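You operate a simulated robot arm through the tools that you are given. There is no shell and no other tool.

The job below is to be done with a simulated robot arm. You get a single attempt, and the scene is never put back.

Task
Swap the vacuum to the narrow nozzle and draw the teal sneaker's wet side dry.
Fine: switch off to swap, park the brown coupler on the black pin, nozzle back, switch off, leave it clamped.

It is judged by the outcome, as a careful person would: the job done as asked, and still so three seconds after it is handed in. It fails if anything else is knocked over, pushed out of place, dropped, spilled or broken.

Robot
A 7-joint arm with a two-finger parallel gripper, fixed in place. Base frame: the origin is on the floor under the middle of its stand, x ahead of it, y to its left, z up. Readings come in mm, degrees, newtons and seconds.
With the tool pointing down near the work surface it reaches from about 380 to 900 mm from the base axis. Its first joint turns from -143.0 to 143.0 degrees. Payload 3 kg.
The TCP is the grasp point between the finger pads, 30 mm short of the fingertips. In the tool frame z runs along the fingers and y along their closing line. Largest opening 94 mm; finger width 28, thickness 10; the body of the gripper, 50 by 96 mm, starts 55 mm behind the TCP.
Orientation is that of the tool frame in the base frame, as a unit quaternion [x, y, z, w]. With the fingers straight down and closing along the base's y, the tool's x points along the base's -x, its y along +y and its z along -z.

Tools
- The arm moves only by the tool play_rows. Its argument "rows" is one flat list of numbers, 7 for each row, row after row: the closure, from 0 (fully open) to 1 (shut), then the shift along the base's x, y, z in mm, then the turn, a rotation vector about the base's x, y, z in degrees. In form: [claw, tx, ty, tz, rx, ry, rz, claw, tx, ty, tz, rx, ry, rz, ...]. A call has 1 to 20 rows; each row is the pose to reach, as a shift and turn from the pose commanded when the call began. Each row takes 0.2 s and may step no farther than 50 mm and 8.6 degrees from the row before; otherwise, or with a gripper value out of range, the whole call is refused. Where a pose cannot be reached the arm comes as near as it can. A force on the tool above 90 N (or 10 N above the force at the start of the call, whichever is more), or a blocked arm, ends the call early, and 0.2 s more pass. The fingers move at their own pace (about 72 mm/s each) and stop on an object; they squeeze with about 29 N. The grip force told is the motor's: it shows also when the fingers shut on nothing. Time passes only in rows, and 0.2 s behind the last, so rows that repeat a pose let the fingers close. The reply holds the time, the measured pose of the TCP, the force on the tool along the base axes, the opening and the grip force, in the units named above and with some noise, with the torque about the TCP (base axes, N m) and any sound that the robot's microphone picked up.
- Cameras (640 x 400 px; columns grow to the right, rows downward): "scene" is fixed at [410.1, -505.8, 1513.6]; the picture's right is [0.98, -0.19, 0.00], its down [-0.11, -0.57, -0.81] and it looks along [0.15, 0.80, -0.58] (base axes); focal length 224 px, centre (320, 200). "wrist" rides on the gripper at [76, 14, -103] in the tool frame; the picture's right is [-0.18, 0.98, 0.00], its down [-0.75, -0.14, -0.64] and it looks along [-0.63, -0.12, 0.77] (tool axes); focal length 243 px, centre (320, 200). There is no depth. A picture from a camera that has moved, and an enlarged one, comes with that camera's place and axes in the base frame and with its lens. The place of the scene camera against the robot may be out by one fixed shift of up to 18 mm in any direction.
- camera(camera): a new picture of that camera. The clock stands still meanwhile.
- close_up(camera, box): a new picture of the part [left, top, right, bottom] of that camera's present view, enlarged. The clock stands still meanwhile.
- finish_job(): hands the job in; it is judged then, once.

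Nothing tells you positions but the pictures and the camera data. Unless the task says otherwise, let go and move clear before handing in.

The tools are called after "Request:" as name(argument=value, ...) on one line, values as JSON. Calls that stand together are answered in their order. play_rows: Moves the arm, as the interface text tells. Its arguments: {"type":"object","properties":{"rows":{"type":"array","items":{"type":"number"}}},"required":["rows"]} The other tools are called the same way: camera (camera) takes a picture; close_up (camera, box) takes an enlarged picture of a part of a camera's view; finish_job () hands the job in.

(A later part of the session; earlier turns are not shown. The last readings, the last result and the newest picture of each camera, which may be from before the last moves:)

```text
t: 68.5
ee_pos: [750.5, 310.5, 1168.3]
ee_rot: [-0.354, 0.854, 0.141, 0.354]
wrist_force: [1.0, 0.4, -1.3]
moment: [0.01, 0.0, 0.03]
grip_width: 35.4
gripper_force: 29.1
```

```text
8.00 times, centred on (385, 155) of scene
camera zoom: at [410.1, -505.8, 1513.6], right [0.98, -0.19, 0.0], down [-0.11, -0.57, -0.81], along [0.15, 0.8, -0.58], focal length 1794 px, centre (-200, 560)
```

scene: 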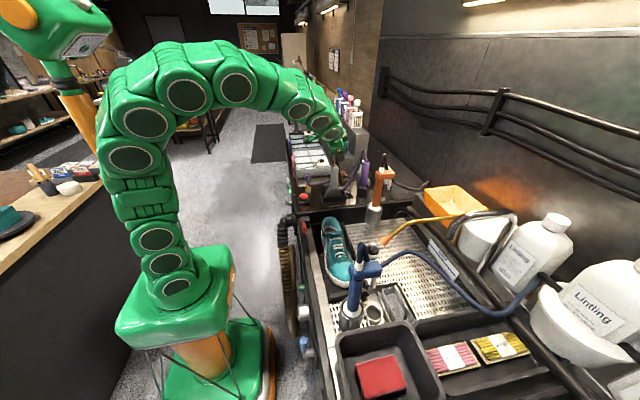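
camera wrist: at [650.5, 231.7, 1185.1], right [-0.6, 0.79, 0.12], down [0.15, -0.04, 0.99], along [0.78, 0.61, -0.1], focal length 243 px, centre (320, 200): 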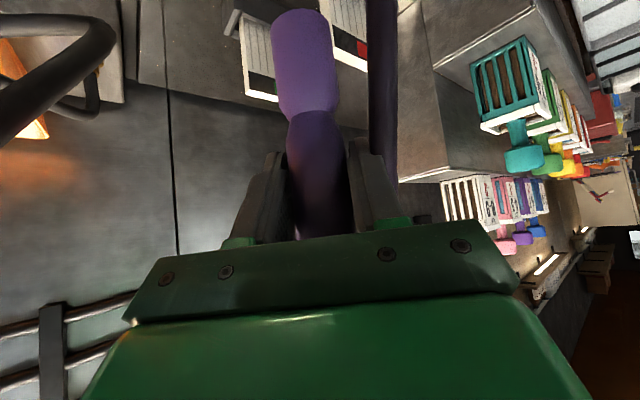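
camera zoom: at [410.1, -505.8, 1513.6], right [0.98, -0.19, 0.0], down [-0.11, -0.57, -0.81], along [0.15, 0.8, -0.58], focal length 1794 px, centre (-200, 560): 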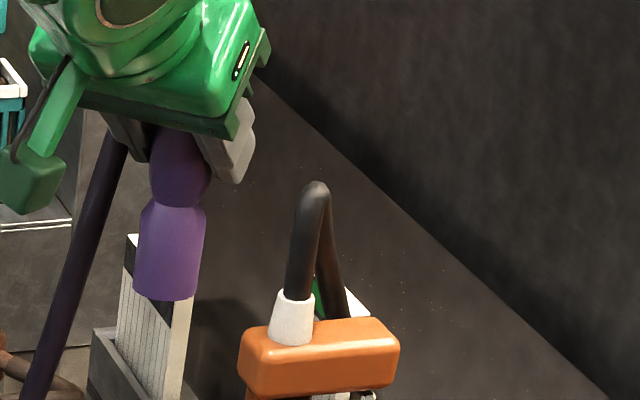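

The tip is a plain cylinder about 35 mm across, with its end ~102 mm below my grip. I'll carry it over toward the sneaker between the grey and orange tools, swinging the gripper round to the robot side.

Request:
play_rows(rows=[1, -25, -20, 10, 0, 0, 0, 1, -55, -45, 15, 0, 0, 0, 1, -90, -70, 15, 0, 0, 0, 1, -125, -95, 15, 0, 0, 0, 1, -160, -115, 15, 0, 0, -8, 1, -195, -130, 15, 0, 0, -16, 1, -230, -140, 15, 0, 0, -24, 1, -250, -150, 15, 0, 0, -32, 1, -265, -155, 15, 0, 0, -40, 1, -275, -155, 15, 0, 0, -45])

Request:
camera(camera="wrist")

Request:
camera(camera="scene")

Request:
close_up(camera="scene", box=[270, 130, 430, 290])

```text
t: 70.6
ee_pos: [446.2, 234.5, 1168.6]
ee_rot: [-0.023, 0.936, 0.187, 0.296]
wrist_force: [-0.5, 0.4, -0.1]
moment: [0.01, -0.02, -0.02]
grip_width: 35.4
gripper_force: 29.2
stopped in row 10: the arm was blocked; the commanded pose is now the measured one
```

```text
taken
camera wrist: at [325.7, 214.1, 1207.3], right [0.0, 0.9, 0.44], down [0.29, -0.42, 0.86], along [0.96, 0.13, -0.26], focal length 243 px, centre (320, 200)
```

wrist: 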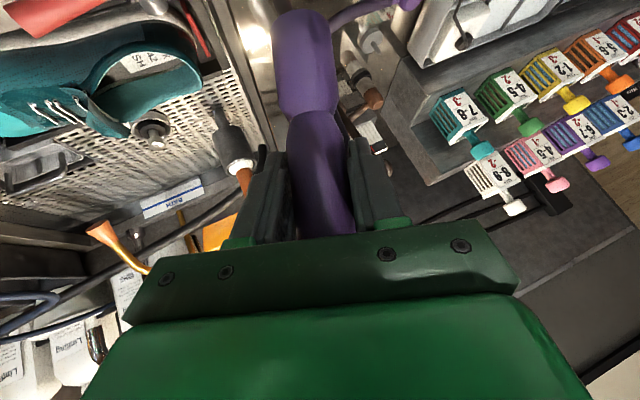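

```text
taken
```

scene: 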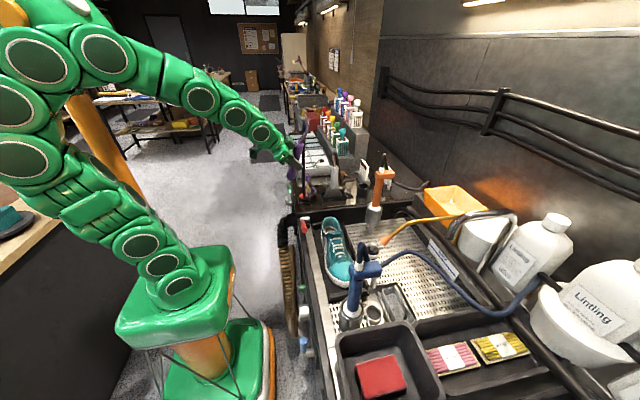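

```text
2.50 times, centred on (350, 210) of scene
camera zoom: at [410.1, -505.8, 1513.6], right [0.98, -0.19, 0.0], down [-0.11, -0.57, -0.81], along [0.15, 0.8, -0.58], focal length 560 px, centre (245, 175)
```

zoom: 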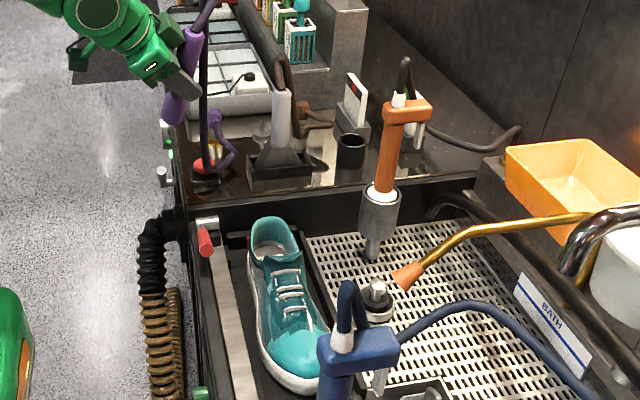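

The arm got blocked (too folded with the tool pointing outward) and the nozzle is still safely held in the air. I'll move out to a roomier spot and turn the tool so it points sideways (−y) with the nozzle vertical, which keeps the wrist further from the base.

Request:
play_rows(rows=[1, 0, 30, 10, 0, 0, 0, 1, 0, 60, 20, 0, 0, 0, 1, 0, 85, 32, 0, 0, 0])

Request:
play_rows(rows=[1, 0, 0, 0, -1.777, 0.569, -7.66, 1, 0, 0, 0, -3.554, 1.138, -15.32, 1, 0, 0, 0, -5.33, 1.71, -22.98, 1, 0, 0, 0, -7.11, 2.28, -30.64, 1, 0, 0, 0, -8.885, 2.845, -38.3, 1, 0, 0, 0, -10.66, 3.41, -45.96])

Request:
camera(camera="scene")

Request:
camera(camera="wrist")

```text
t: 71.6
ee_pos: [426.6, 343.2, 1207.9]
ee_rot: [-0.006, 0.933, 0.275, 0.232]
wrist_force: [0.7, 0.2, -2.2]
moment: [0.0, 0.0, -0.03]
grip_width: 35.4
gripper_force: 29.2
stopped in row 3: the arm was blocked; the commanded pose is now the measured one
```

```text
t: 72.3
ee_pos: [391.1, 378.3, 1225.4]
ee_rot: [0.14, 0.923, 0.34, 0.112]
wrist_force: [-0.2, -0.7, -1.2]
moment: [-0.04, -0.04, 0.01]
grip_width: 35.1
gripper_force: 29.3
stopped in row 3: the arm was blocked; the commanded pose is now the measured one
```

```text
taken
```

scene: 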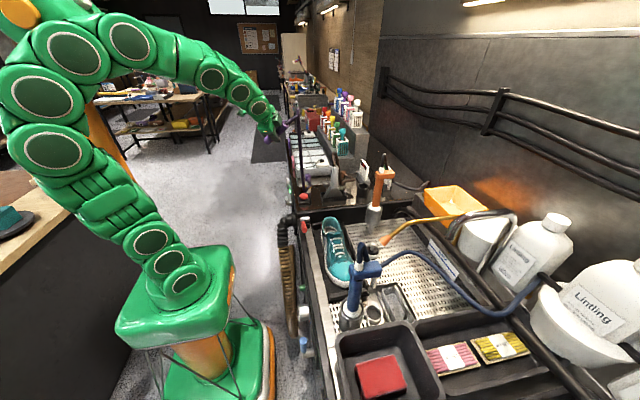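

```text
taken
camera wrist: at [292.7, 352.8, 1300.3], right [0.35, 0.65, 0.67], down [0.49, -0.74, 0.47], along [0.8, 0.16, -0.58], focal length 243 px, centre (320, 200)
```

wrist: 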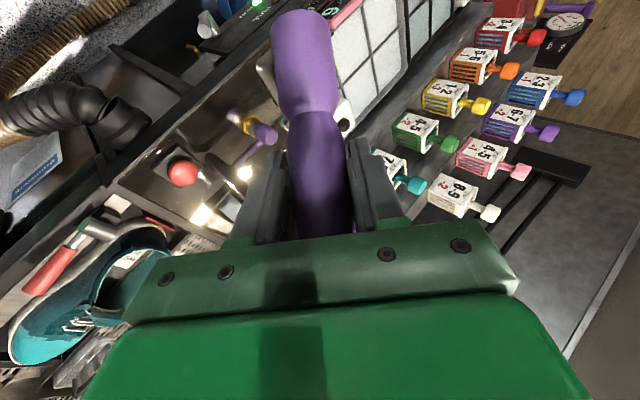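

The arm is still in a cramped configuration. I'll move outward (larger radius) with the current orientation first, then rotate there.

Request:
play_rows(rows=[1, 35, 0, 20, 0, 0, 0, 1, 75, -5, 35, 0, 0, 0, 1, 118, -12, 40, 0, 0, 0, 1, 160, -18, 45, 0, 0, 0, 1, 202, -24, 45, 0, 0, 0, 1, 240, -30, 45, 0, 0, 0, 1, 270, -35, 45, 0, 0, 0])

Request:
camera(camera="scene")

```text
t: 73.9
ee_pos: [662.8, 342.3, 1271.1]
ee_rot: [0.14, 0.923, 0.34, 0.113]
wrist_force: [-0.1, -0.4, -1.5]
moment: [0.0, -0.02, 0.02]
grip_width: 35.4
gripper_force: 28.9
```

```text
taken
```

scene: 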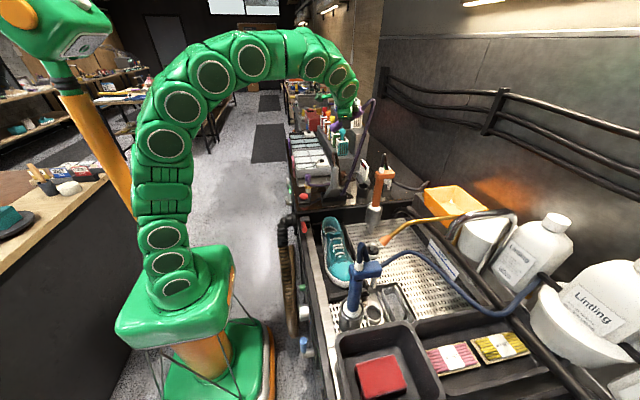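

The arm is comfortable here. Now I'll rotate to the sideways grip (tool pointing −y, nozzle vertical).

Request:
play_rows(rows=[1, 0, 0, 0, -4.4, 0.842, -6.39, 1, 0, 0, 0, -8.8, 1.684, -12.78, 1, 0, 0, 0, -13.2, 2.526, -19.17, 1, 0, 0, 0, -17.6, 3.368, -25.56, 1, 0, 0, 0, -22.0, 4.21, -31.95, 1, 0, 0, 0, -26.4, 5.05, -38.34, 1, 0, 0, 0, -30.8, 5.89, -44.73, 1, 0, 0, 0, -35.2, 6.74, -51.12, 1, 0, 0, 0, -39.6, 7.58, -57.51, 1, 0, 0, 0, -44.0, 8.42, -63.9, 1, 0, 0, 0, -48.4, 9.26, -70.29, 1, 0, 0, 0, -52.8, 10.1, -76.68, 1, 0, 0, 0, -57.2, 10.95, -83.1])

Request:
camera(camera="scene")

Request:
camera(camera="wrist")

```text
t: 76.7
ee_pos: [574.4, 272.7, 1131.8]
ee_rot: [0.652, 0.654, -0.273, 0.271]
wrist_force: [-1.8, -1.4, -1.4]
moment: [0.03, -0.07, 0.06]
grip_width: 36.1
gripper_force: 28.7
out of reach, approached as far as the arm can: row 10, 11, 12, 13
```

```text
taken
```

scene: 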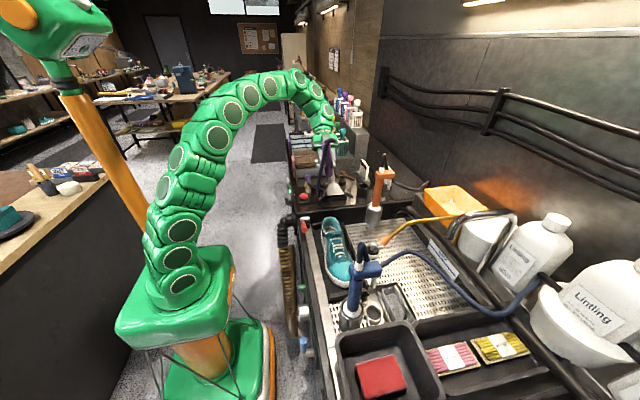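

```text
taken
camera wrist: at [588.7, 399.3, 1148.6], right [0.98, -0.13, 0.13], down [-0.14, -0.08, 0.99], along [-0.12, -0.99, -0.09], focal length 243 px, centre (320, 200)
```

wrist: 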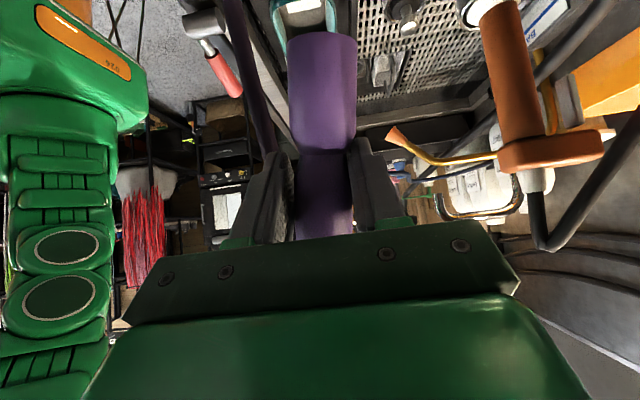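

The orientation is right, but the position slid inward to (574, 273, 1132), close to the grey nozzle. I'll check that nothing is touched.

Request:
close_up(camera="scene", box=[280, 120, 400, 220])

Request:
close_up(camera="wrist", box=[180, 0, 380, 140])

```text
4.00 times, centred on (340, 170) of scene
camera zoom: at [410.1, -505.8, 1513.6], right [0.98, -0.19, 0.0], down [-0.11, -0.57, -0.81], along [0.15, 0.8, -0.58], focal length 897 px, centre (240, 320)
```

zoom: 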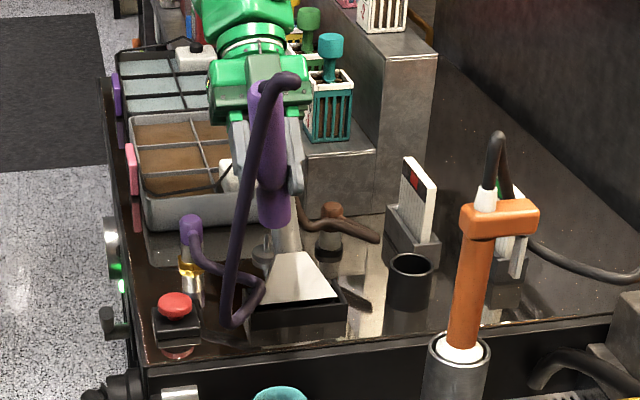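

```text
2.86 times, centred on (280, 70) of wrist
camera zoom: at [588.7, 399.3, 1148.6], right [0.98, -0.13, 0.13], down [-0.14, -0.08, 0.99], along [-0.12, -0.99, -0.09], focal length 693 px, centre (434, 571)
```

zoom: 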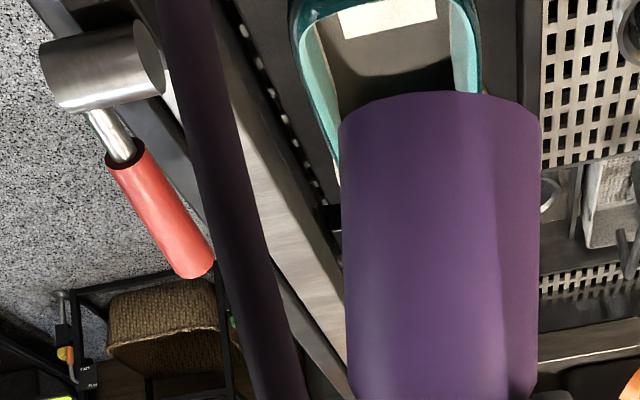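

The front tray looks brown now, which it did not before; I'll zoom in to see whether that's only a shadow or reflection.

Request:
close_up(camera="scene", box=[295, 130, 345, 180])

Request:
close_up(camera="scene", box=[325, 155, 375, 205])

```text
8.00 times, centred on (320, 155) of scene
camera zoom: at [410.1, -505.8, 1513.6], right [0.98, -0.19, 0.0], down [-0.11, -0.57, -0.81], along [0.15, 0.8, -0.58], focal length 1794 px, centre (320, 560)
```

zoom: 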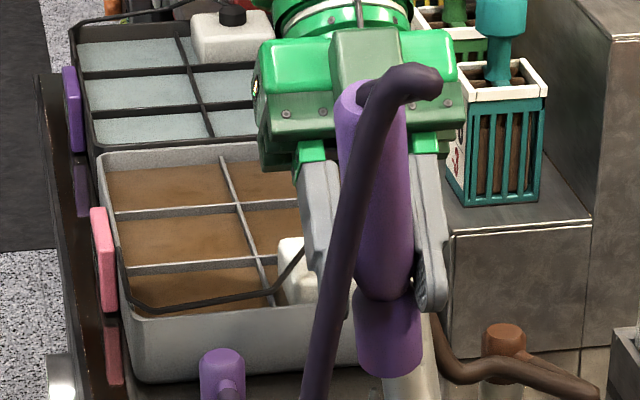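

```text
8.00 times, centred on (350, 180) of scene
camera zoom: at [410.1, -505.8, 1513.6], right [0.98, -0.19, 0.0], down [-0.11, -0.57, -0.81], along [0.15, 0.8, -0.58], focal length 1794 px, centre (80, 360)
```

zoom: 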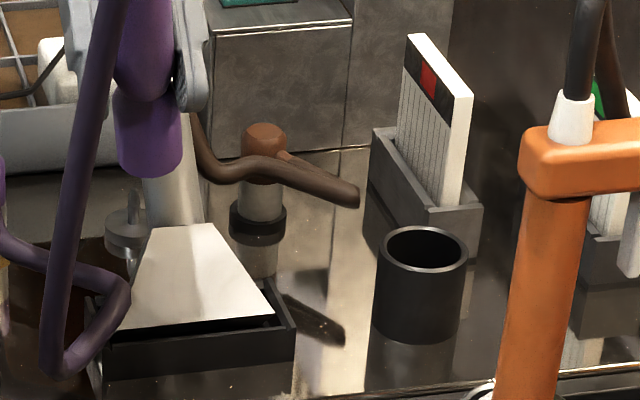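

Request:
close_up(camera="scene", box=[295, 138, 325, 165])

Request:
close_up(camera="scene", box=[280, 110, 330, 150])

```text
14.81 times, centred on (310, 152) of scene
camera zoom: at [410.1, -505.8, 1513.6], right [0.98, -0.19, 0.0], down [-0.11, -0.57, -0.81], along [0.15, 0.8, -0.58], focal length 3322 px, centre (468, 918)
```

zoom: 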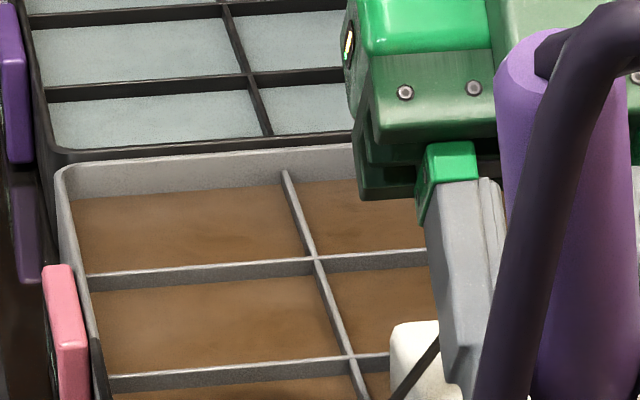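

```text
10.00 times, centred on (305, 130) of scene
camera zoom: at [410.1, -505.8, 1513.6], right [0.98, -0.19, 0.0], down [-0.11, -0.57, -0.81], along [0.15, 0.8, -0.58], focal length 2242 px, centre (470, 900)
```

zoom: 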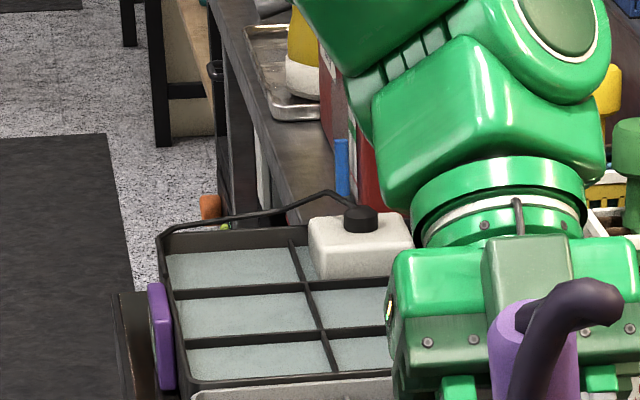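

The tray's water has turned murky by itself or from something earlier; nothing of mine is near it, so I'll keep watch on it. Now a small test move to see where the commanded pose stands after the out-of-reach rows.

Request:
play_rows(rows=[1, -10, -10, 15, 0, 0, 0])

```text
t: 77.1
ee_pos: [564.6, 262.4, 1145.8]
ee_rot: [0.651, 0.654, -0.273, 0.272]
wrist_force: [0.3, 0.1, -1.4]
moment: [0.03, 0.0, 0.02]
grip_width: 35.9
gripper_force: 29.1
```

The commanded pose follows the measured one, good. Before approaching the shoe I'll look closely at which parts are dark (wet).

Request:
close_up(camera="scene", box=[315, 210, 375, 285])

Request:
camera(camera="wrist")

```text
5.33 times, centred on (345, 248) of scene
camera zoom: at [410.1, -505.8, 1513.6], right [0.98, -0.19, 0.0], down [-0.11, -0.57, -0.81], along [0.15, 0.8, -0.58], focal length 1196 px, centre (187, -53)
```

zoom: 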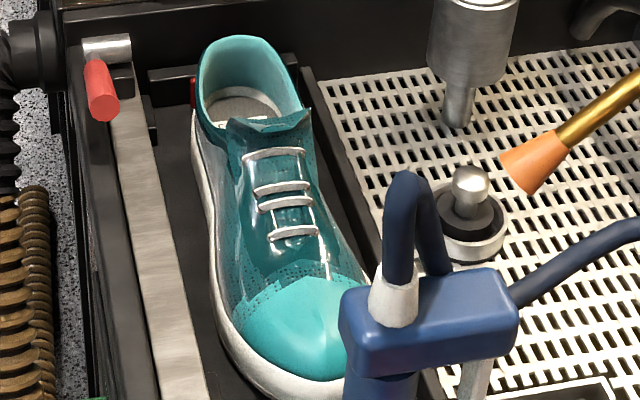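

```text
taken
camera wrist: at [578.9, 388.9, 1162.5], right [0.98, -0.13, 0.13], down [-0.14, -0.07, 0.99], along [-0.12, -0.99, -0.09], focal length 243 px, centre (320, 200)
```

wrist: 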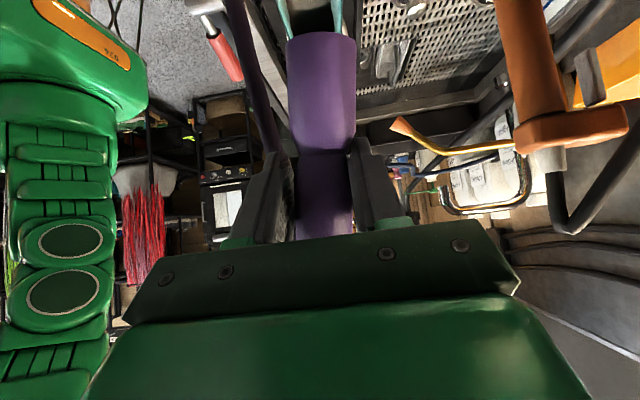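

The robot-facing side is dark and glossy right back to the heel. I'll carry the nozzle at a safe height to above the gap on that side, near the toe end first.

Request:
play_rows(rows=[1, -13, -44, -2, 0, 0, 0, 1, -26, -88, -5, 0, 0, 0, 1, -39, -132, -10, 0, 0, 0, 1, -52, -176, -18, 0, 0, 0, 1, -65, -218, -26, 0, 0, 0])

Request:
camera(camera="wrist")

Request:
camera(camera="scene")

Request:
close_up(camera="scene", box=[290, 170, 390, 290])

```text
t: 78.3
ee_pos: [500.6, 43.2, 1119.4]
ee_rot: [0.652, 0.654, -0.272, 0.272]
wrist_force: [0.5, -0.5, -1.7]
moment: [-0.04, 0.0, -0.02]
grip_width: 35.8
gripper_force: 29.4
```

```text
taken
camera wrist: at [514.6, 170.5, 1136.2], right [0.98, -0.13, 0.13], down [-0.14, -0.08, 0.99], along [-0.12, -0.99, -0.09], focal length 243 px, centre (320, 200)
```

wrist: 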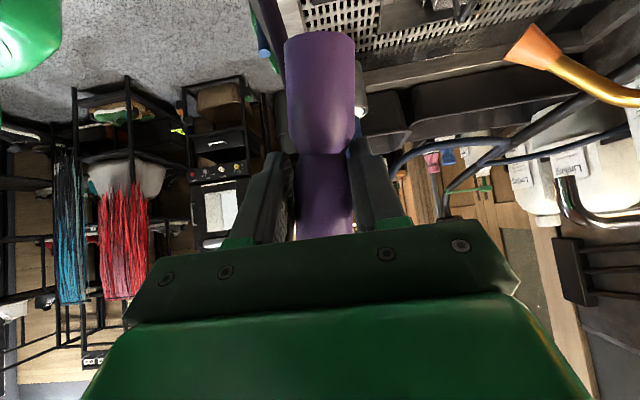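

```text
taken
```

scene: 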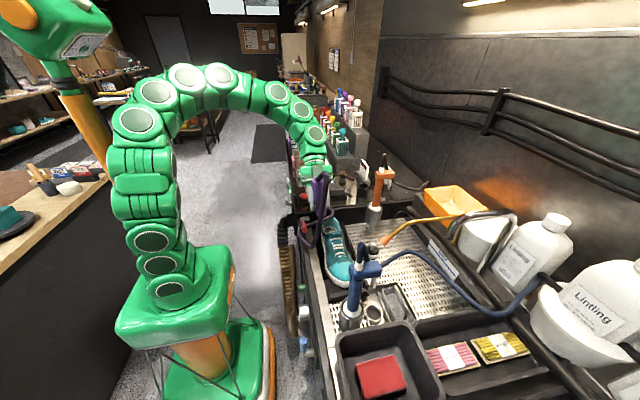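

```text
3.33 times, centred on (340, 230) of scene
camera zoom: at [410.1, -505.8, 1513.6], right [0.98, -0.19, 0.0], down [-0.11, -0.57, -0.81], along [0.15, 0.8, -0.58], focal length 747 px, centre (253, 100)
```

zoom: 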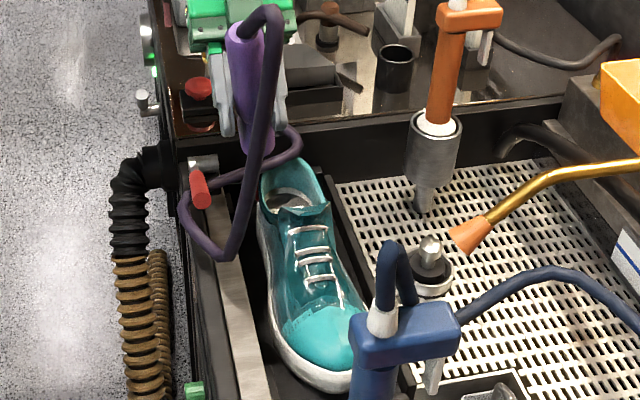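

The nozzle tip hangs above the gap beside the shoe. I'll tilt it 30° so the mouth faces the shoe's side, pivoting about the tip.

Request:
play_rows(rows=[1, -13, 0, -1, 0, -7.5, 0, 1, -26, -5, -4, 0, -15, 0, 1, -39, -12, -8, 0, -22.5, 0, 1, -51, -20, -14, 0, -30, 0])

Request:
camera(camera="wrist")

Request:
close_up(camera="scene", box=[290, 170, 390, 290])

```text
t: 79.5
ee_pos: [438.9, 30.7, 1018.2]
ee_rot: [0.71, 0.592, -0.163, 0.346]
wrist_force: [-0.5, -0.2, -1.9]
moment: [-0.03, -0.03, 0.01]
grip_width: 35.7
gripper_force: 29.2
stopped in row 4: the arm was blocked; the commanded pose is now the measured one
```

```text
taken
camera wrist: at [454.5, 156.3, 1044.6], right [0.89, -0.19, 0.41], down [-0.43, -0.1, 0.9], along [-0.13, -0.98, -0.17], focal length 243 px, centre (320, 200)
```

wrist: 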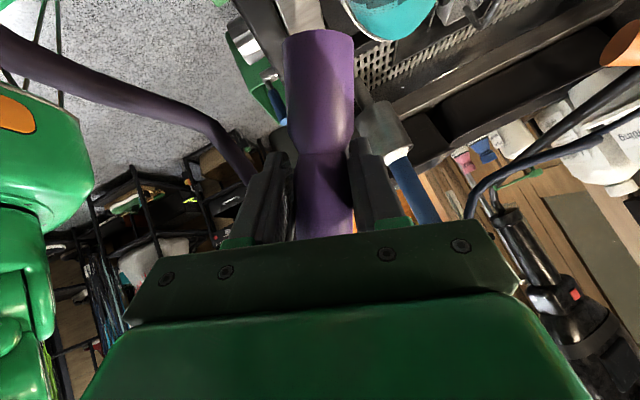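

```text
3.33 times, centred on (340, 230) of scene
camera zoom: at [410.1, -505.8, 1513.6], right [0.98, -0.19, 0.0], down [-0.11, -0.57, -0.81], along [0.15, 0.8, -0.58], focal length 747 px, centre (253, 100)
```

zoom: 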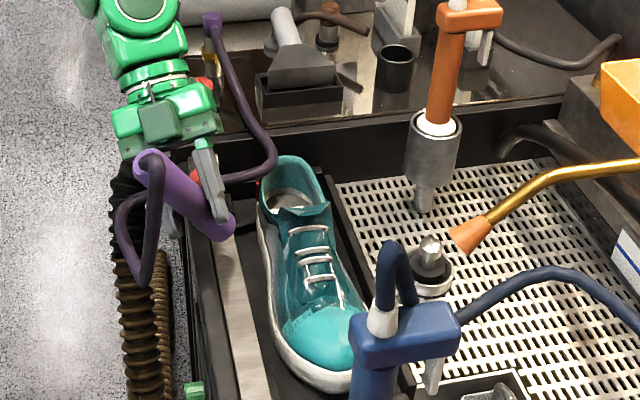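

The arm hit its reach limit and sagged; the tip is now just above the front rail. I'll lift straight up away from it first.

Request:
play_rows(rows=[1, 0, 0, 25, 0, 0, 0, 1, 15, 0, 60, 0, 0, 0, 1, 40, 5, 95, 0, 0, 0])

Request:
close_up(camera="scene", box=[290, 170, 390, 290])

Request:
camera(camera="scene")

```text
t: 80.3
ee_pos: [481.3, 38.8, 1112.8]
ee_rot: [0.71, 0.594, -0.16, 0.344]
wrist_force: [-0.4, 0.4, -2.1]
moment: [-0.02, 0.0, -0.01]
grip_width: 35.6
gripper_force: 28.8
```

```text
3.33 times, centred on (340, 230) of scene
camera zoom: at [410.1, -505.8, 1513.6], right [0.98, -0.19, 0.0], down [-0.11, -0.57, -0.81], along [0.15, 0.8, -0.58], focal length 747 px, centre (253, 100)
```

zoom: 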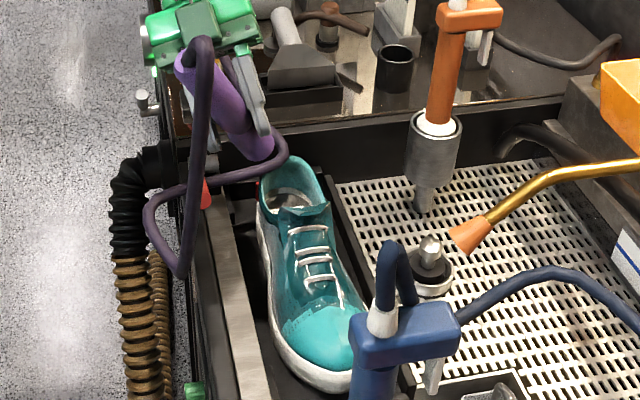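

```text
taken
```

scene: 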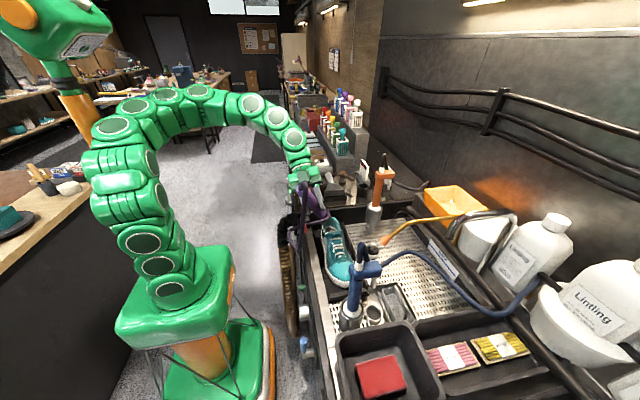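

The grey wide nozzle looks like it may be leaning in its stand now; I'll zoom in on it.

Request:
close_up(camera="scene", box=[320, 140, 380, 200])

Request:
close_up(camera="scene", box=[280, 120, 360, 190])

```text
6.67 times, centred on (350, 170) of scene
camera zoom: at [410.1, -505.8, 1513.6], right [0.98, -0.19, 0.0], down [-0.11, -0.57, -0.81], along [0.15, 0.8, -0.58], focal length 1495 px, centre (120, 400)
```

zoom: 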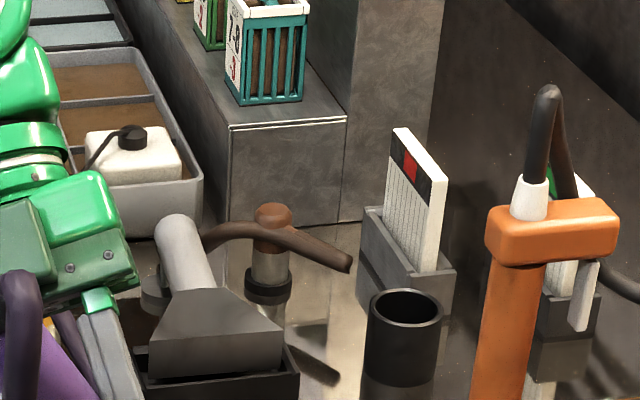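

```text
5.71 times, centred on (320, 155) of scene
camera zoom: at [410.1, -505.8, 1513.6], right [0.98, -0.19, 0.0], down [-0.11, -0.57, -0.81], along [0.15, 0.8, -0.58], focal length 1281 px, centre (320, 457)
```

zoom: 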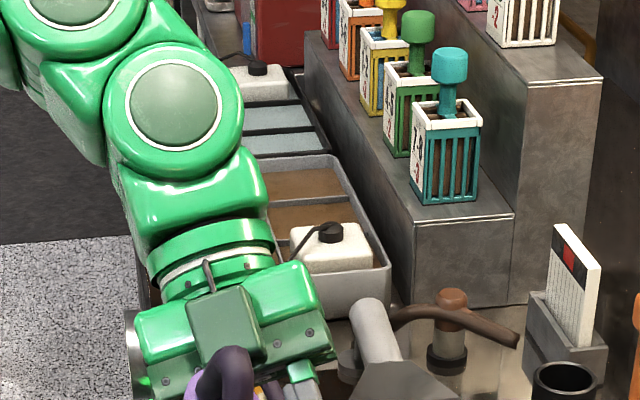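

The grey wide nozzle has been tipped over and rests on the chrome pin — my swing at t≈76 must have caught it. I'll set it upright again once the purple nozzle is put back. For now I'll carry on with drying, moving in small checked steps with the present ~18° tilt.

Request:
play_rows(rows=[1, 0, -10, -25, 0, 0, 0, 1, 0, -20, -50, 0, 0, 0])

Request:
close_up(camera="scene", box=[300, 190, 380, 280])

Request:
camera(camera="wrist")

```text
t: 80.9
ee_pos: [481.5, 18.8, 1072.4]
ee_rot: [0.708, 0.591, -0.156, 0.354]
wrist_force: [-0.2, 0.0, -2.4]
moment: [0.0, 0.0, 0.0]
grip_width: 35.9
gripper_force: 29.2
```

```text
4.44 times, centred on (340, 235) of scene
camera zoom: at [410.1, -505.8, 1513.6], right [0.98, -0.19, 0.0], down [-0.11, -0.57, -0.81], along [0.15, 0.8, -0.58], focal length 996 px, centre (231, 44)
```

zoom: 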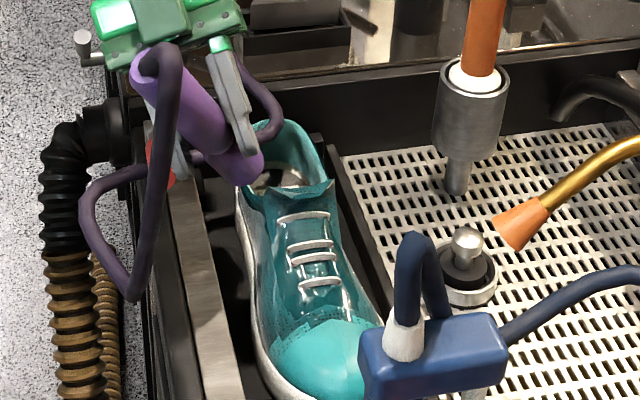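

```text
taken
camera wrist: at [493.0, 143.7, 1098.6], right [0.88, -0.18, 0.43], down [-0.45, -0.1, 0.89], along [-0.12, -0.98, -0.17], focal length 243 px, centre (320, 200)
```

wrist: 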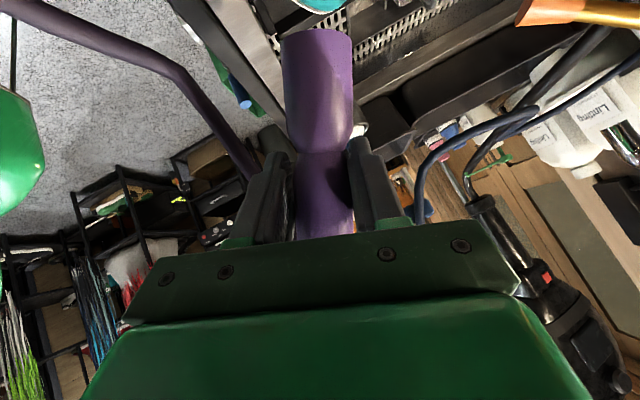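

The arm is near its limit with this tilt, so I'll bring the nozzle back to vertical (which was exactly reachable) and work alongside the shoe wall that way.

Request:
play_rows(rows=[1, 10, 1, 3, 0, 6.2, 0, 1, 20, 2, 5, 0, 12.4, 0, 1, 27, 3, 6, 0, 18.6, 0])

Request:
play_rows(rows=[1, 0, 0, -15, 0, 0, 0, 1, 0, 0, -30, 0, 0, 0])

Request:
close_up(camera="scene", box=[300, 190, 380, 280])

```text
t: 81.7
ee_pos: [507.6, 20.9, 1075.1]
ee_rot: [0.673, 0.641, -0.27, 0.25]
wrist_force: [0.6, -0.2, -0.8]
moment: [0.01, 0.0, 0.02]
grip_width: 35.6
gripper_force: 28.9
```

```text
t: 82.3
ee_pos: [507.4, 20.4, 1043.8]
ee_rot: [0.673, 0.641, -0.272, 0.249]
wrist_force: [-0.5, 0.9, -1.7]
moment: [0.0, -0.01, 0.0]
grip_width: 35.5
gripper_force: 28.9
```

```text
4.44 times, centred on (340, 235) of scene
camera zoom: at [410.1, -505.8, 1513.6], right [0.98, -0.19, 0.0], down [-0.11, -0.57, -0.81], along [0.15, 0.8, -0.58], focal length 996 px, centre (231, 44)
```

zoom: 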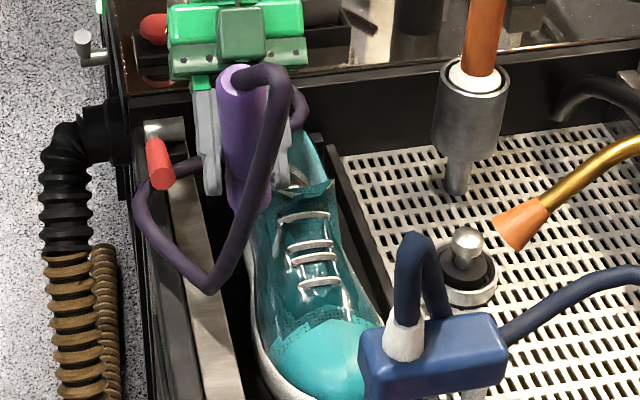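

Vertical works well here. I'll lower the tip to about z=898 beside the shoe wall.

Request:
play_rows(rows=[1, 0, 0, -15, 0, 0, 0, 1, 0, 0, -30, 0, 0, 0, 1, 0, 0, -44, 0, 0, 0])

Request:
close_up(camera="scene", box=[310, 200, 370, 275])

Request:
close_up(camera="wrist", box=[220, 0, 420, 120])

```text
t: 83.1
ee_pos: [508.3, 20.7, 999.4]
ee_rot: [0.674, 0.641, -0.271, 0.249]
wrist_force: [-0.1, -1.1, -0.9]
moment: [0.0, 0.03, -0.05]
grip_width: 35.6
gripper_force: 29.3
```

```text
5.33 times, centred on (340, 238) of scene
camera zoom: at [410.1, -505.8, 1513.6], right [0.98, -0.19, 0.0], down [-0.11, -0.57, -0.81], along [0.15, 0.8, -0.58], focal length 1196 px, centre (213, 0)
```

zoom: 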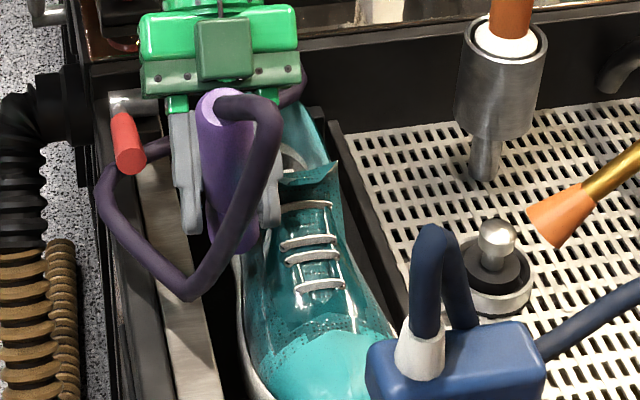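

```text
3.20 times, centred on (320, 60) of wrist
camera zoom: at [529.1, 146.0, 1020.2], right [0.98, -0.19, 0.11], down [-0.14, -0.1, 0.99], along [-0.17, -0.98, -0.13], focal length 776 px, centre (320, 648)
```

zoom: 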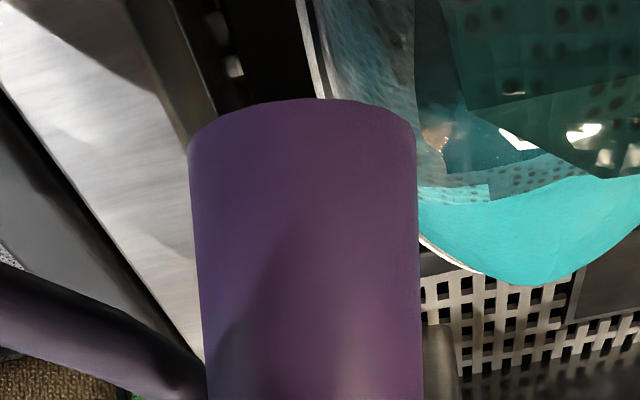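

The area next to the tip already looks lighter — the suction is drying it. I'll nudge 4 mm closer and sweep slowly toward the toe boundary.

Request:
play_rows(rows=[1, 2, 0, 0, 0, 0, 0, 1, 4, 0, 0, 0, 0, 0, 1, 4, -6, 0, 0, 0, 0, 1, 4, -12, 0, 0, 0, 0, 1, 4, -18, 0, 0, 0, 0, 1, 4, -24, 0, 0, 0, 0, 1, 4, -30, 0, 0, 0, 0, 1, 4, -36, 0, 0, 0, 0, 1, 4, -42, 0, 0, 0, 0])

Request:
camera(camera="wrist")

Request:
close_up(camera="wrist", box=[220, 0, 420, 120])

Request:
close_up(camera="scene", box=[310, 200, 370, 275])

```text
t: 85.1
ee_pos: [511.5, -20.6, 1000.8]
ee_rot: [0.674, 0.641, -0.271, 0.249]
wrist_force: [-0.1, 0.6, -2.1]
moment: [-0.01, -0.01, 0.03]
grip_width: 35.7
gripper_force: 29.0
```

```text
taken
camera wrist: at [533.5, 104.4, 1020.6], right [0.98, -0.19, 0.11], down [-0.14, -0.1, 0.99], along [-0.17, -0.98, -0.13], focal length 243 px, centre (320, 200)
```

wrist: 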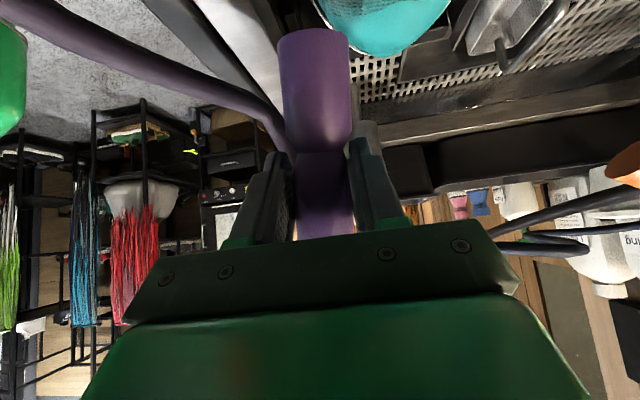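

```text
3.20 times, centred on (320, 60) of wrist
camera zoom: at [533.5, 104.4, 1020.6], right [0.98, -0.19, 0.11], down [-0.14, -0.1, 0.99], along [-0.17, -0.98, -0.13], focal length 776 px, centre (320, 648)
```

zoom: 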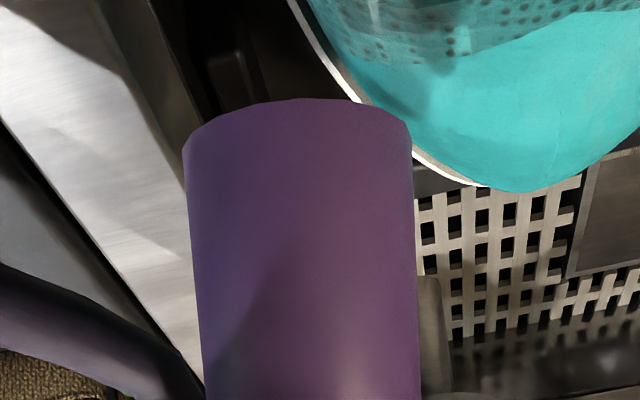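

```text
5.33 times, centred on (340, 238) of scene
camera zoom: at [410.1, -505.8, 1513.6], right [0.98, -0.19, 0.0], down [-0.11, -0.57, -0.81], along [0.15, 0.8, -0.58], focal length 1196 px, centre (213, 0)
```

zoom: 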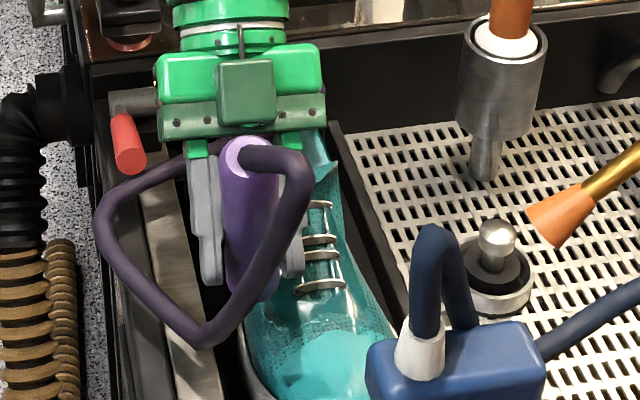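

The toe-side portion has lightened. I'll now sweep slowly back along the wall toward the heel.

Request:
play_rows(rows=[1, 0, 6, 0, 0, 0, 0, 1, 0, 12, 0, 0, 0, 0, 1, 0, 18, 0, 0, 0, 0, 1, 0, 24, 0, 0, 0, 0, 1, 0, 30, 0, 0, 0, 0, 1, 0, 36, 0, 0, 0, 0, 1, 0, 42, 0, 0, 0, 0, 1, 0, 48, 0, 0, 0, 0, 1, 0, 54, 0, 0, 0, 0, 1, 0, 60, 0, 0, 0, 0, 1, 0, 66, 0, 0, 0, 0, 1, 0, 72, 0, 0, 0, 0, 1, 0, 78, 0, 0, 0, 0, 1, 0, 84, 0, 0, 0, 0, 1, 0, 90, 0, 0, 0, 0, 1, 0, 96, 0, 0, 0, 0])

Request:
camera(camera="wrist")

Request:
close_up(camera="scene", box=[310, 200, 370, 275])

Request:
close_up(camera="wrist", box=[220, 0, 420, 120])

```text
t: 88.5
ee_pos: [509.9, 75.3, 999.1]
ee_rot: [0.673, 0.642, -0.27, 0.25]
wrist_force: [-0.1, -0.5, -0.6]
moment: [-0.02, 0.0, -0.01]
grip_width: 35.5
gripper_force: 29.2
```

```text
taken
camera wrist: at [533.0, 200.6, 1020.3], right [0.98, -0.19, 0.12], down [-0.14, -0.1, 0.99], along [-0.17, -0.98, -0.13], focal length 243 px, centre (320, 200)
```

wrist: 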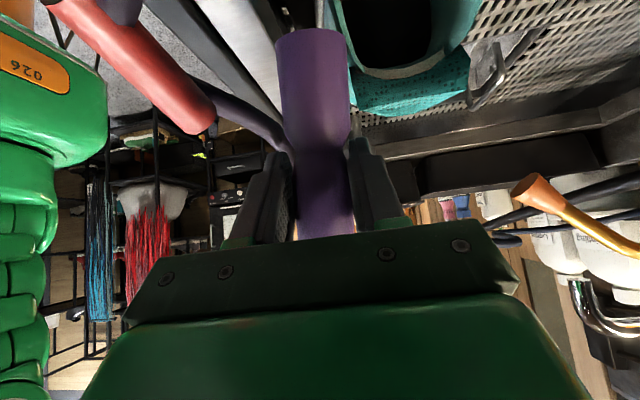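

```text
5.33 times, centred on (340, 238) of scene
camera zoom: at [410.1, -505.8, 1513.6], right [0.98, -0.19, 0.0], down [-0.11, -0.57, -0.81], along [0.15, 0.8, -0.58], focal length 1196 px, centre (213, 0)
```

zoom: 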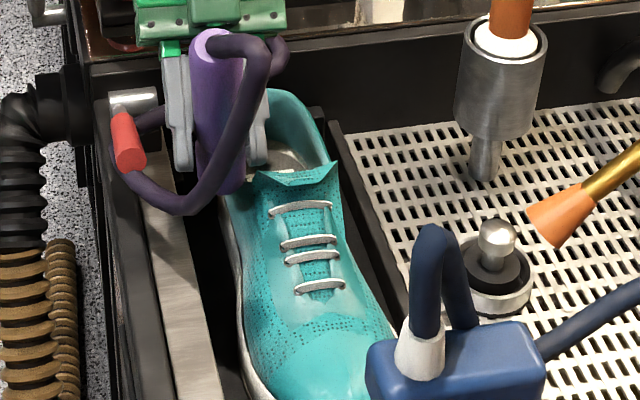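

```text
3.20 times, centred on (320, 60) of wrist
camera zoom: at [533.0, 200.6, 1020.3], right [0.98, -0.19, 0.12], down [-0.14, -0.1, 0.99], along [-0.17, -0.98, -0.13], focal length 776 px, centre (320, 648)
```

zoom: 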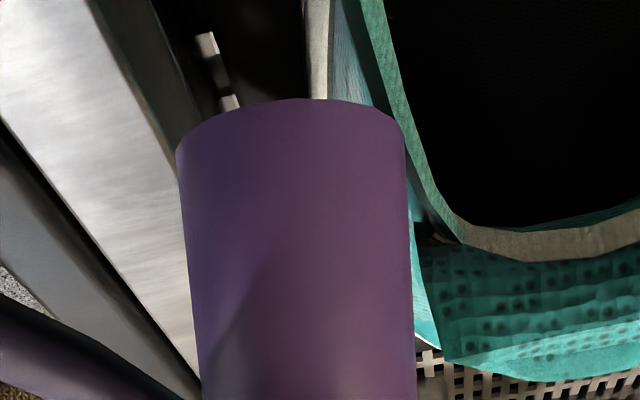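

The whole front and mid side has turned bright (dry). I'll continue the sweep along the heel half, easing outward with the shoe's curve and staying clear of the red clamp lever.

Request:
play_rows(rows=[1, 0, 6, 0, 0, 0, 0, 1, 0.5, 12, 0, 0, 0, 0, 1, 1, 18, 0, 0, 0, 0, 1, 1.5, 24, 0, 0, 0, 0, 1, 2, 30, 0, 0, 0, 0, 1, 3, 36, 0, 0, 0, 0, 1, 4, 42, 0, 0, 0, 0, 1, 5, 48, 0, 0, 0, 0, 1, 6, 54, 0, 0, 0, 0, 1, 7, 60, 0, 0, 0, 0, 1, 8, 66, 0, 0, 0, 0])

Request:
camera(camera="wrist")

Request:
close_up(camera="scene", box=[300, 190, 360, 265])

```text
t: 90.9
ee_pos: [519.2, 141.4, 998.9]
ee_rot: [0.673, 0.641, -0.271, 0.249]
wrist_force: [-0.3, -0.1, -1.6]
moment: [0.01, -0.01, 0.02]
grip_width: 35.4
gripper_force: 28.9
```

```text
taken
camera wrist: at [541.1, 266.8, 1020.5], right [0.98, -0.19, 0.12], down [-0.14, -0.1, 0.99], along [-0.17, -0.98, -0.13], focal length 243 px, centre (320, 200)
```

wrist: 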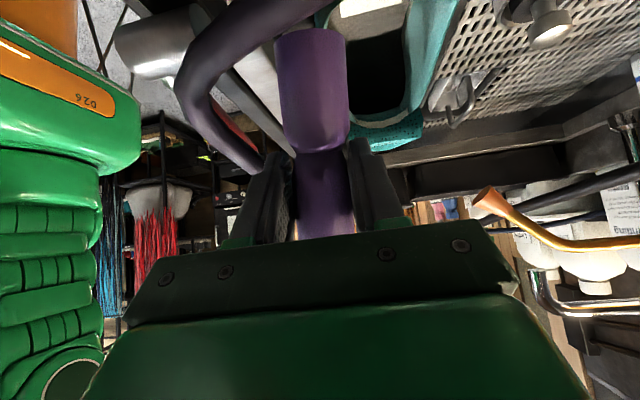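

```text
5.33 times, centred on (330, 228) of scene
camera zoom: at [410.1, -505.8, 1513.6], right [0.98, -0.19, 0.0], down [-0.11, -0.57, -0.81], along [0.15, 0.8, -0.58], focal length 1196 px, centre (267, 53)
```

zoom: 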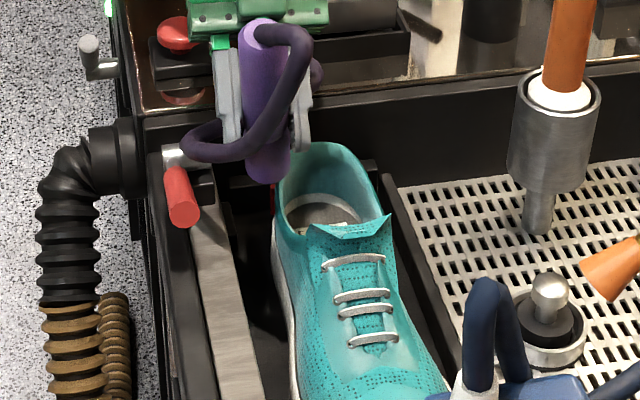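

The heel side is brightening too. I'll continue to the back of the heel.

Request:
play_rows(rows=[1, 0.5, 6, 0, 0, 0, 0, 1, 1, 12, 0, 0, 0, 0, 1, 1.5, 18, 0, 0, 0, 0, 1, 2, 24, 0, 0, 0, 0, 1, 2.5, 30, 0, 0, 0, 0, 1, 3, 36, 0, 0, 0, 0, 1, 3.5, 42, 0, 0, 0, 0, 1, 4, 48, 0, 0, 0, 0, 1, 4, 54, 0, 0, 0, 0, 1, 4, 60, 0, 0, 0, 0])

Request:
camera(camera="wrist")

Request:
close_up(camera="scene", box=[300, 180, 370, 270])

```text
t: 93.1
ee_pos: [523.6, 202.5, 999.9]
ee_rot: [0.673, 0.641, -0.27, 0.25]
wrist_force: [0.0, 0.4, -1.2]
moment: [-0.01, -0.01, -0.05]
grip_width: 35.3
gripper_force: 28.8
```

```text
taken
camera wrist: at [545.2, 327.1, 1020.9], right [0.98, -0.19, 0.12], down [-0.14, -0.1, 0.99], along [-0.17, -0.98, -0.13], focal length 243 px, centre (320, 200)
```

wrist: 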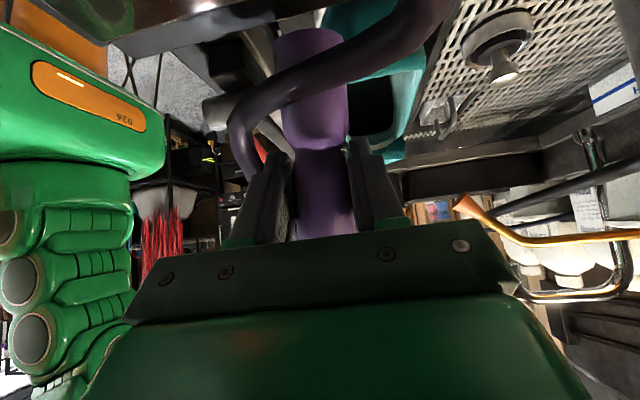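

```text
4.44 times, centred on (335, 225) of scene
camera zoom: at [410.1, -505.8, 1513.6], right [0.98, -0.19, 0.0], down [-0.11, -0.57, -0.81], along [0.15, 0.8, -0.58], focal length 996 px, centre (253, 89)
```

zoom: 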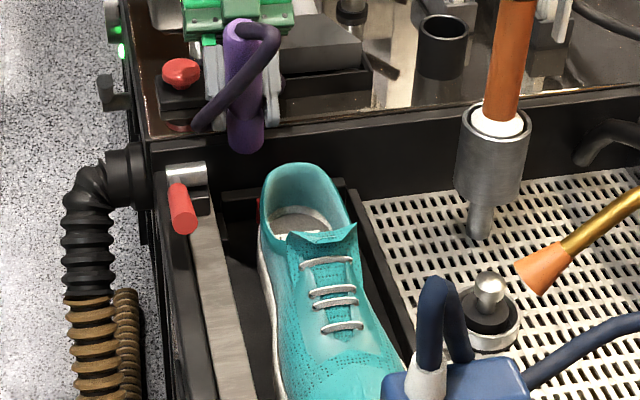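

The visible upper is bright all along. I'll zoom in closely on the shoe's left side to check for any remaining dark patches.

Request:
close_up(camera="scene", box=[330, 210, 360, 250])

Request:
close_up(camera="scene", box=[330, 245, 365, 290])

```text
10.00 times, centred on (345, 230) of scene
camera zoom: at [410.1, -505.8, 1513.6], right [0.98, -0.19, 0.0], down [-0.11, -0.57, -0.81], along [0.15, 0.8, -0.58], focal length 2242 px, centre (70, -100)
```

zoom: 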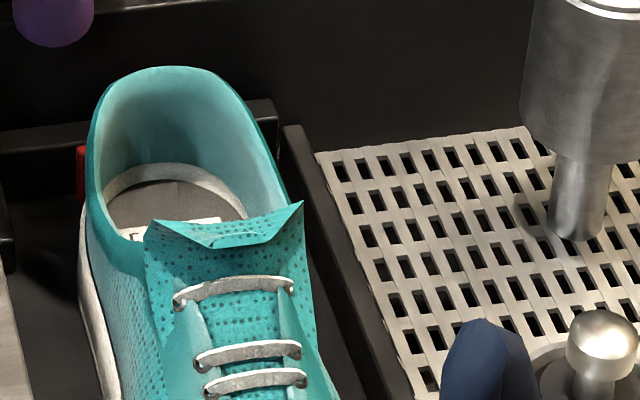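

```text
8.89 times, centred on (348, 268) of scene
camera zoom: at [410.1, -505.8, 1513.6], right [0.98, -0.19, 0.0], down [-0.11, -0.57, -0.81], along [0.15, 0.8, -0.58], focal length 1993 px, centre (76, -400)
```

zoom: 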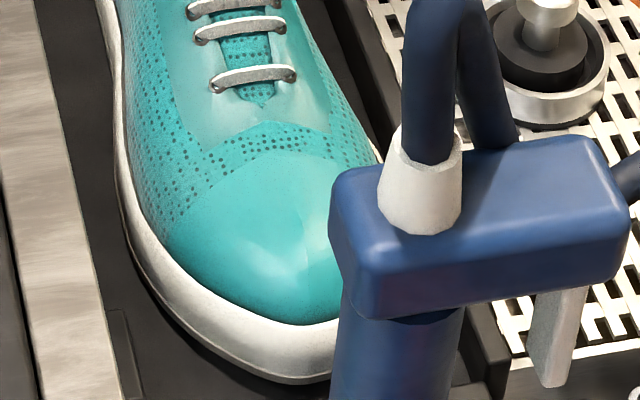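

Everything visible is dry. For thoroughness I'll make one more pass slightly higher, from the heel corner back to mid-foot.

Request:
play_rows(rows=[1, 0, 5, 2, 0, 0, 0, 1, 1, 10, 4, 0, 0, 0, 1, 1, 10, 4, 0, 0, 0, 1, 1, 3, 8, 0, 0, 0, 1, 0.5, -5, 8, 0, 0, 0, 1, 0, -13, 8, 0, 0, 0, 1, -1, -21, 8, 0, 0, 0, 1, -2, -29, 8, 0, 0, 0, 1, -3, -37, 8, 0, 0, 0, 1, -4, -45, 8, 0, 0, 0, 1, -5, -53, 8, 0, 0, 0, 1, -6, -61, 8, 0, 0, 0, 1, -7, -69, 8, 0, 0, 0, 1, -8, -77, 8, 0, 0, 0, 1, -9, -85, 8, 0, 0, 0, 1, -10, -93, 8, 0, 0, 0, 1, -11, -101, 8, 0, 0, 0])

Request:
camera(camera="wrist")

Request:
close_up(camera="scene", box=[300, 190, 370, 280])

```text
t: 96.7
ee_pos: [512.1, 99.2, 1008.1]
ee_rot: [0.674, 0.641, -0.271, 0.249]
wrist_force: [0.5, 0.1, -1.8]
moment: [0.0, 0.03, 0.0]
grip_width: 35.7
gripper_force: 29.1
```

```text
taken
camera wrist: at [534.2, 225.0, 1028.5], right [0.98, -0.19, 0.12], down [-0.14, -0.1, 0.99], along [-0.17, -0.98, -0.12], focal length 243 px, centre (320, 200)
```

wrist: 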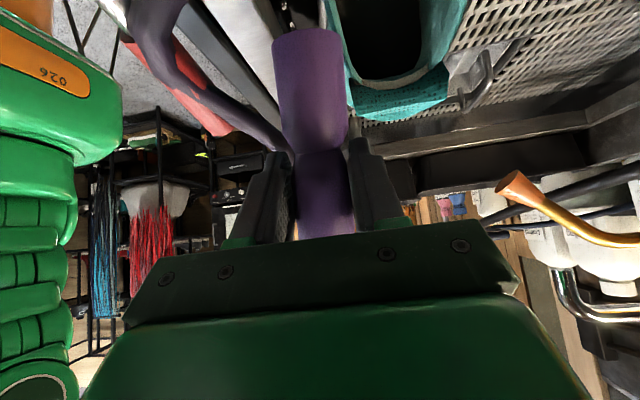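

```text
4.44 times, centred on (335, 235) of scene
camera zoom: at [410.1, -505.8, 1513.6], right [0.98, -0.19, 0.0], down [-0.11, -0.57, -0.81], along [0.15, 0.8, -0.58], focal length 996 px, centre (253, 44)
```

zoom: 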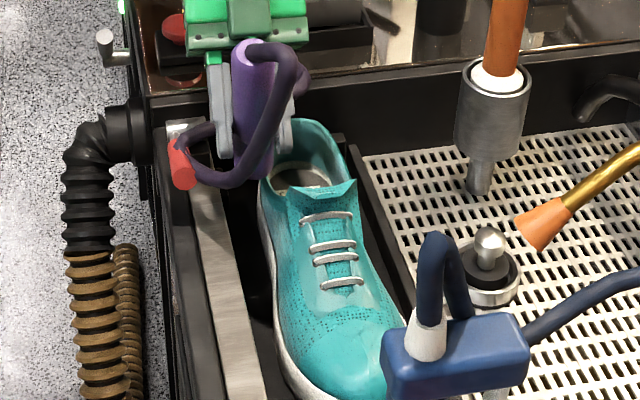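

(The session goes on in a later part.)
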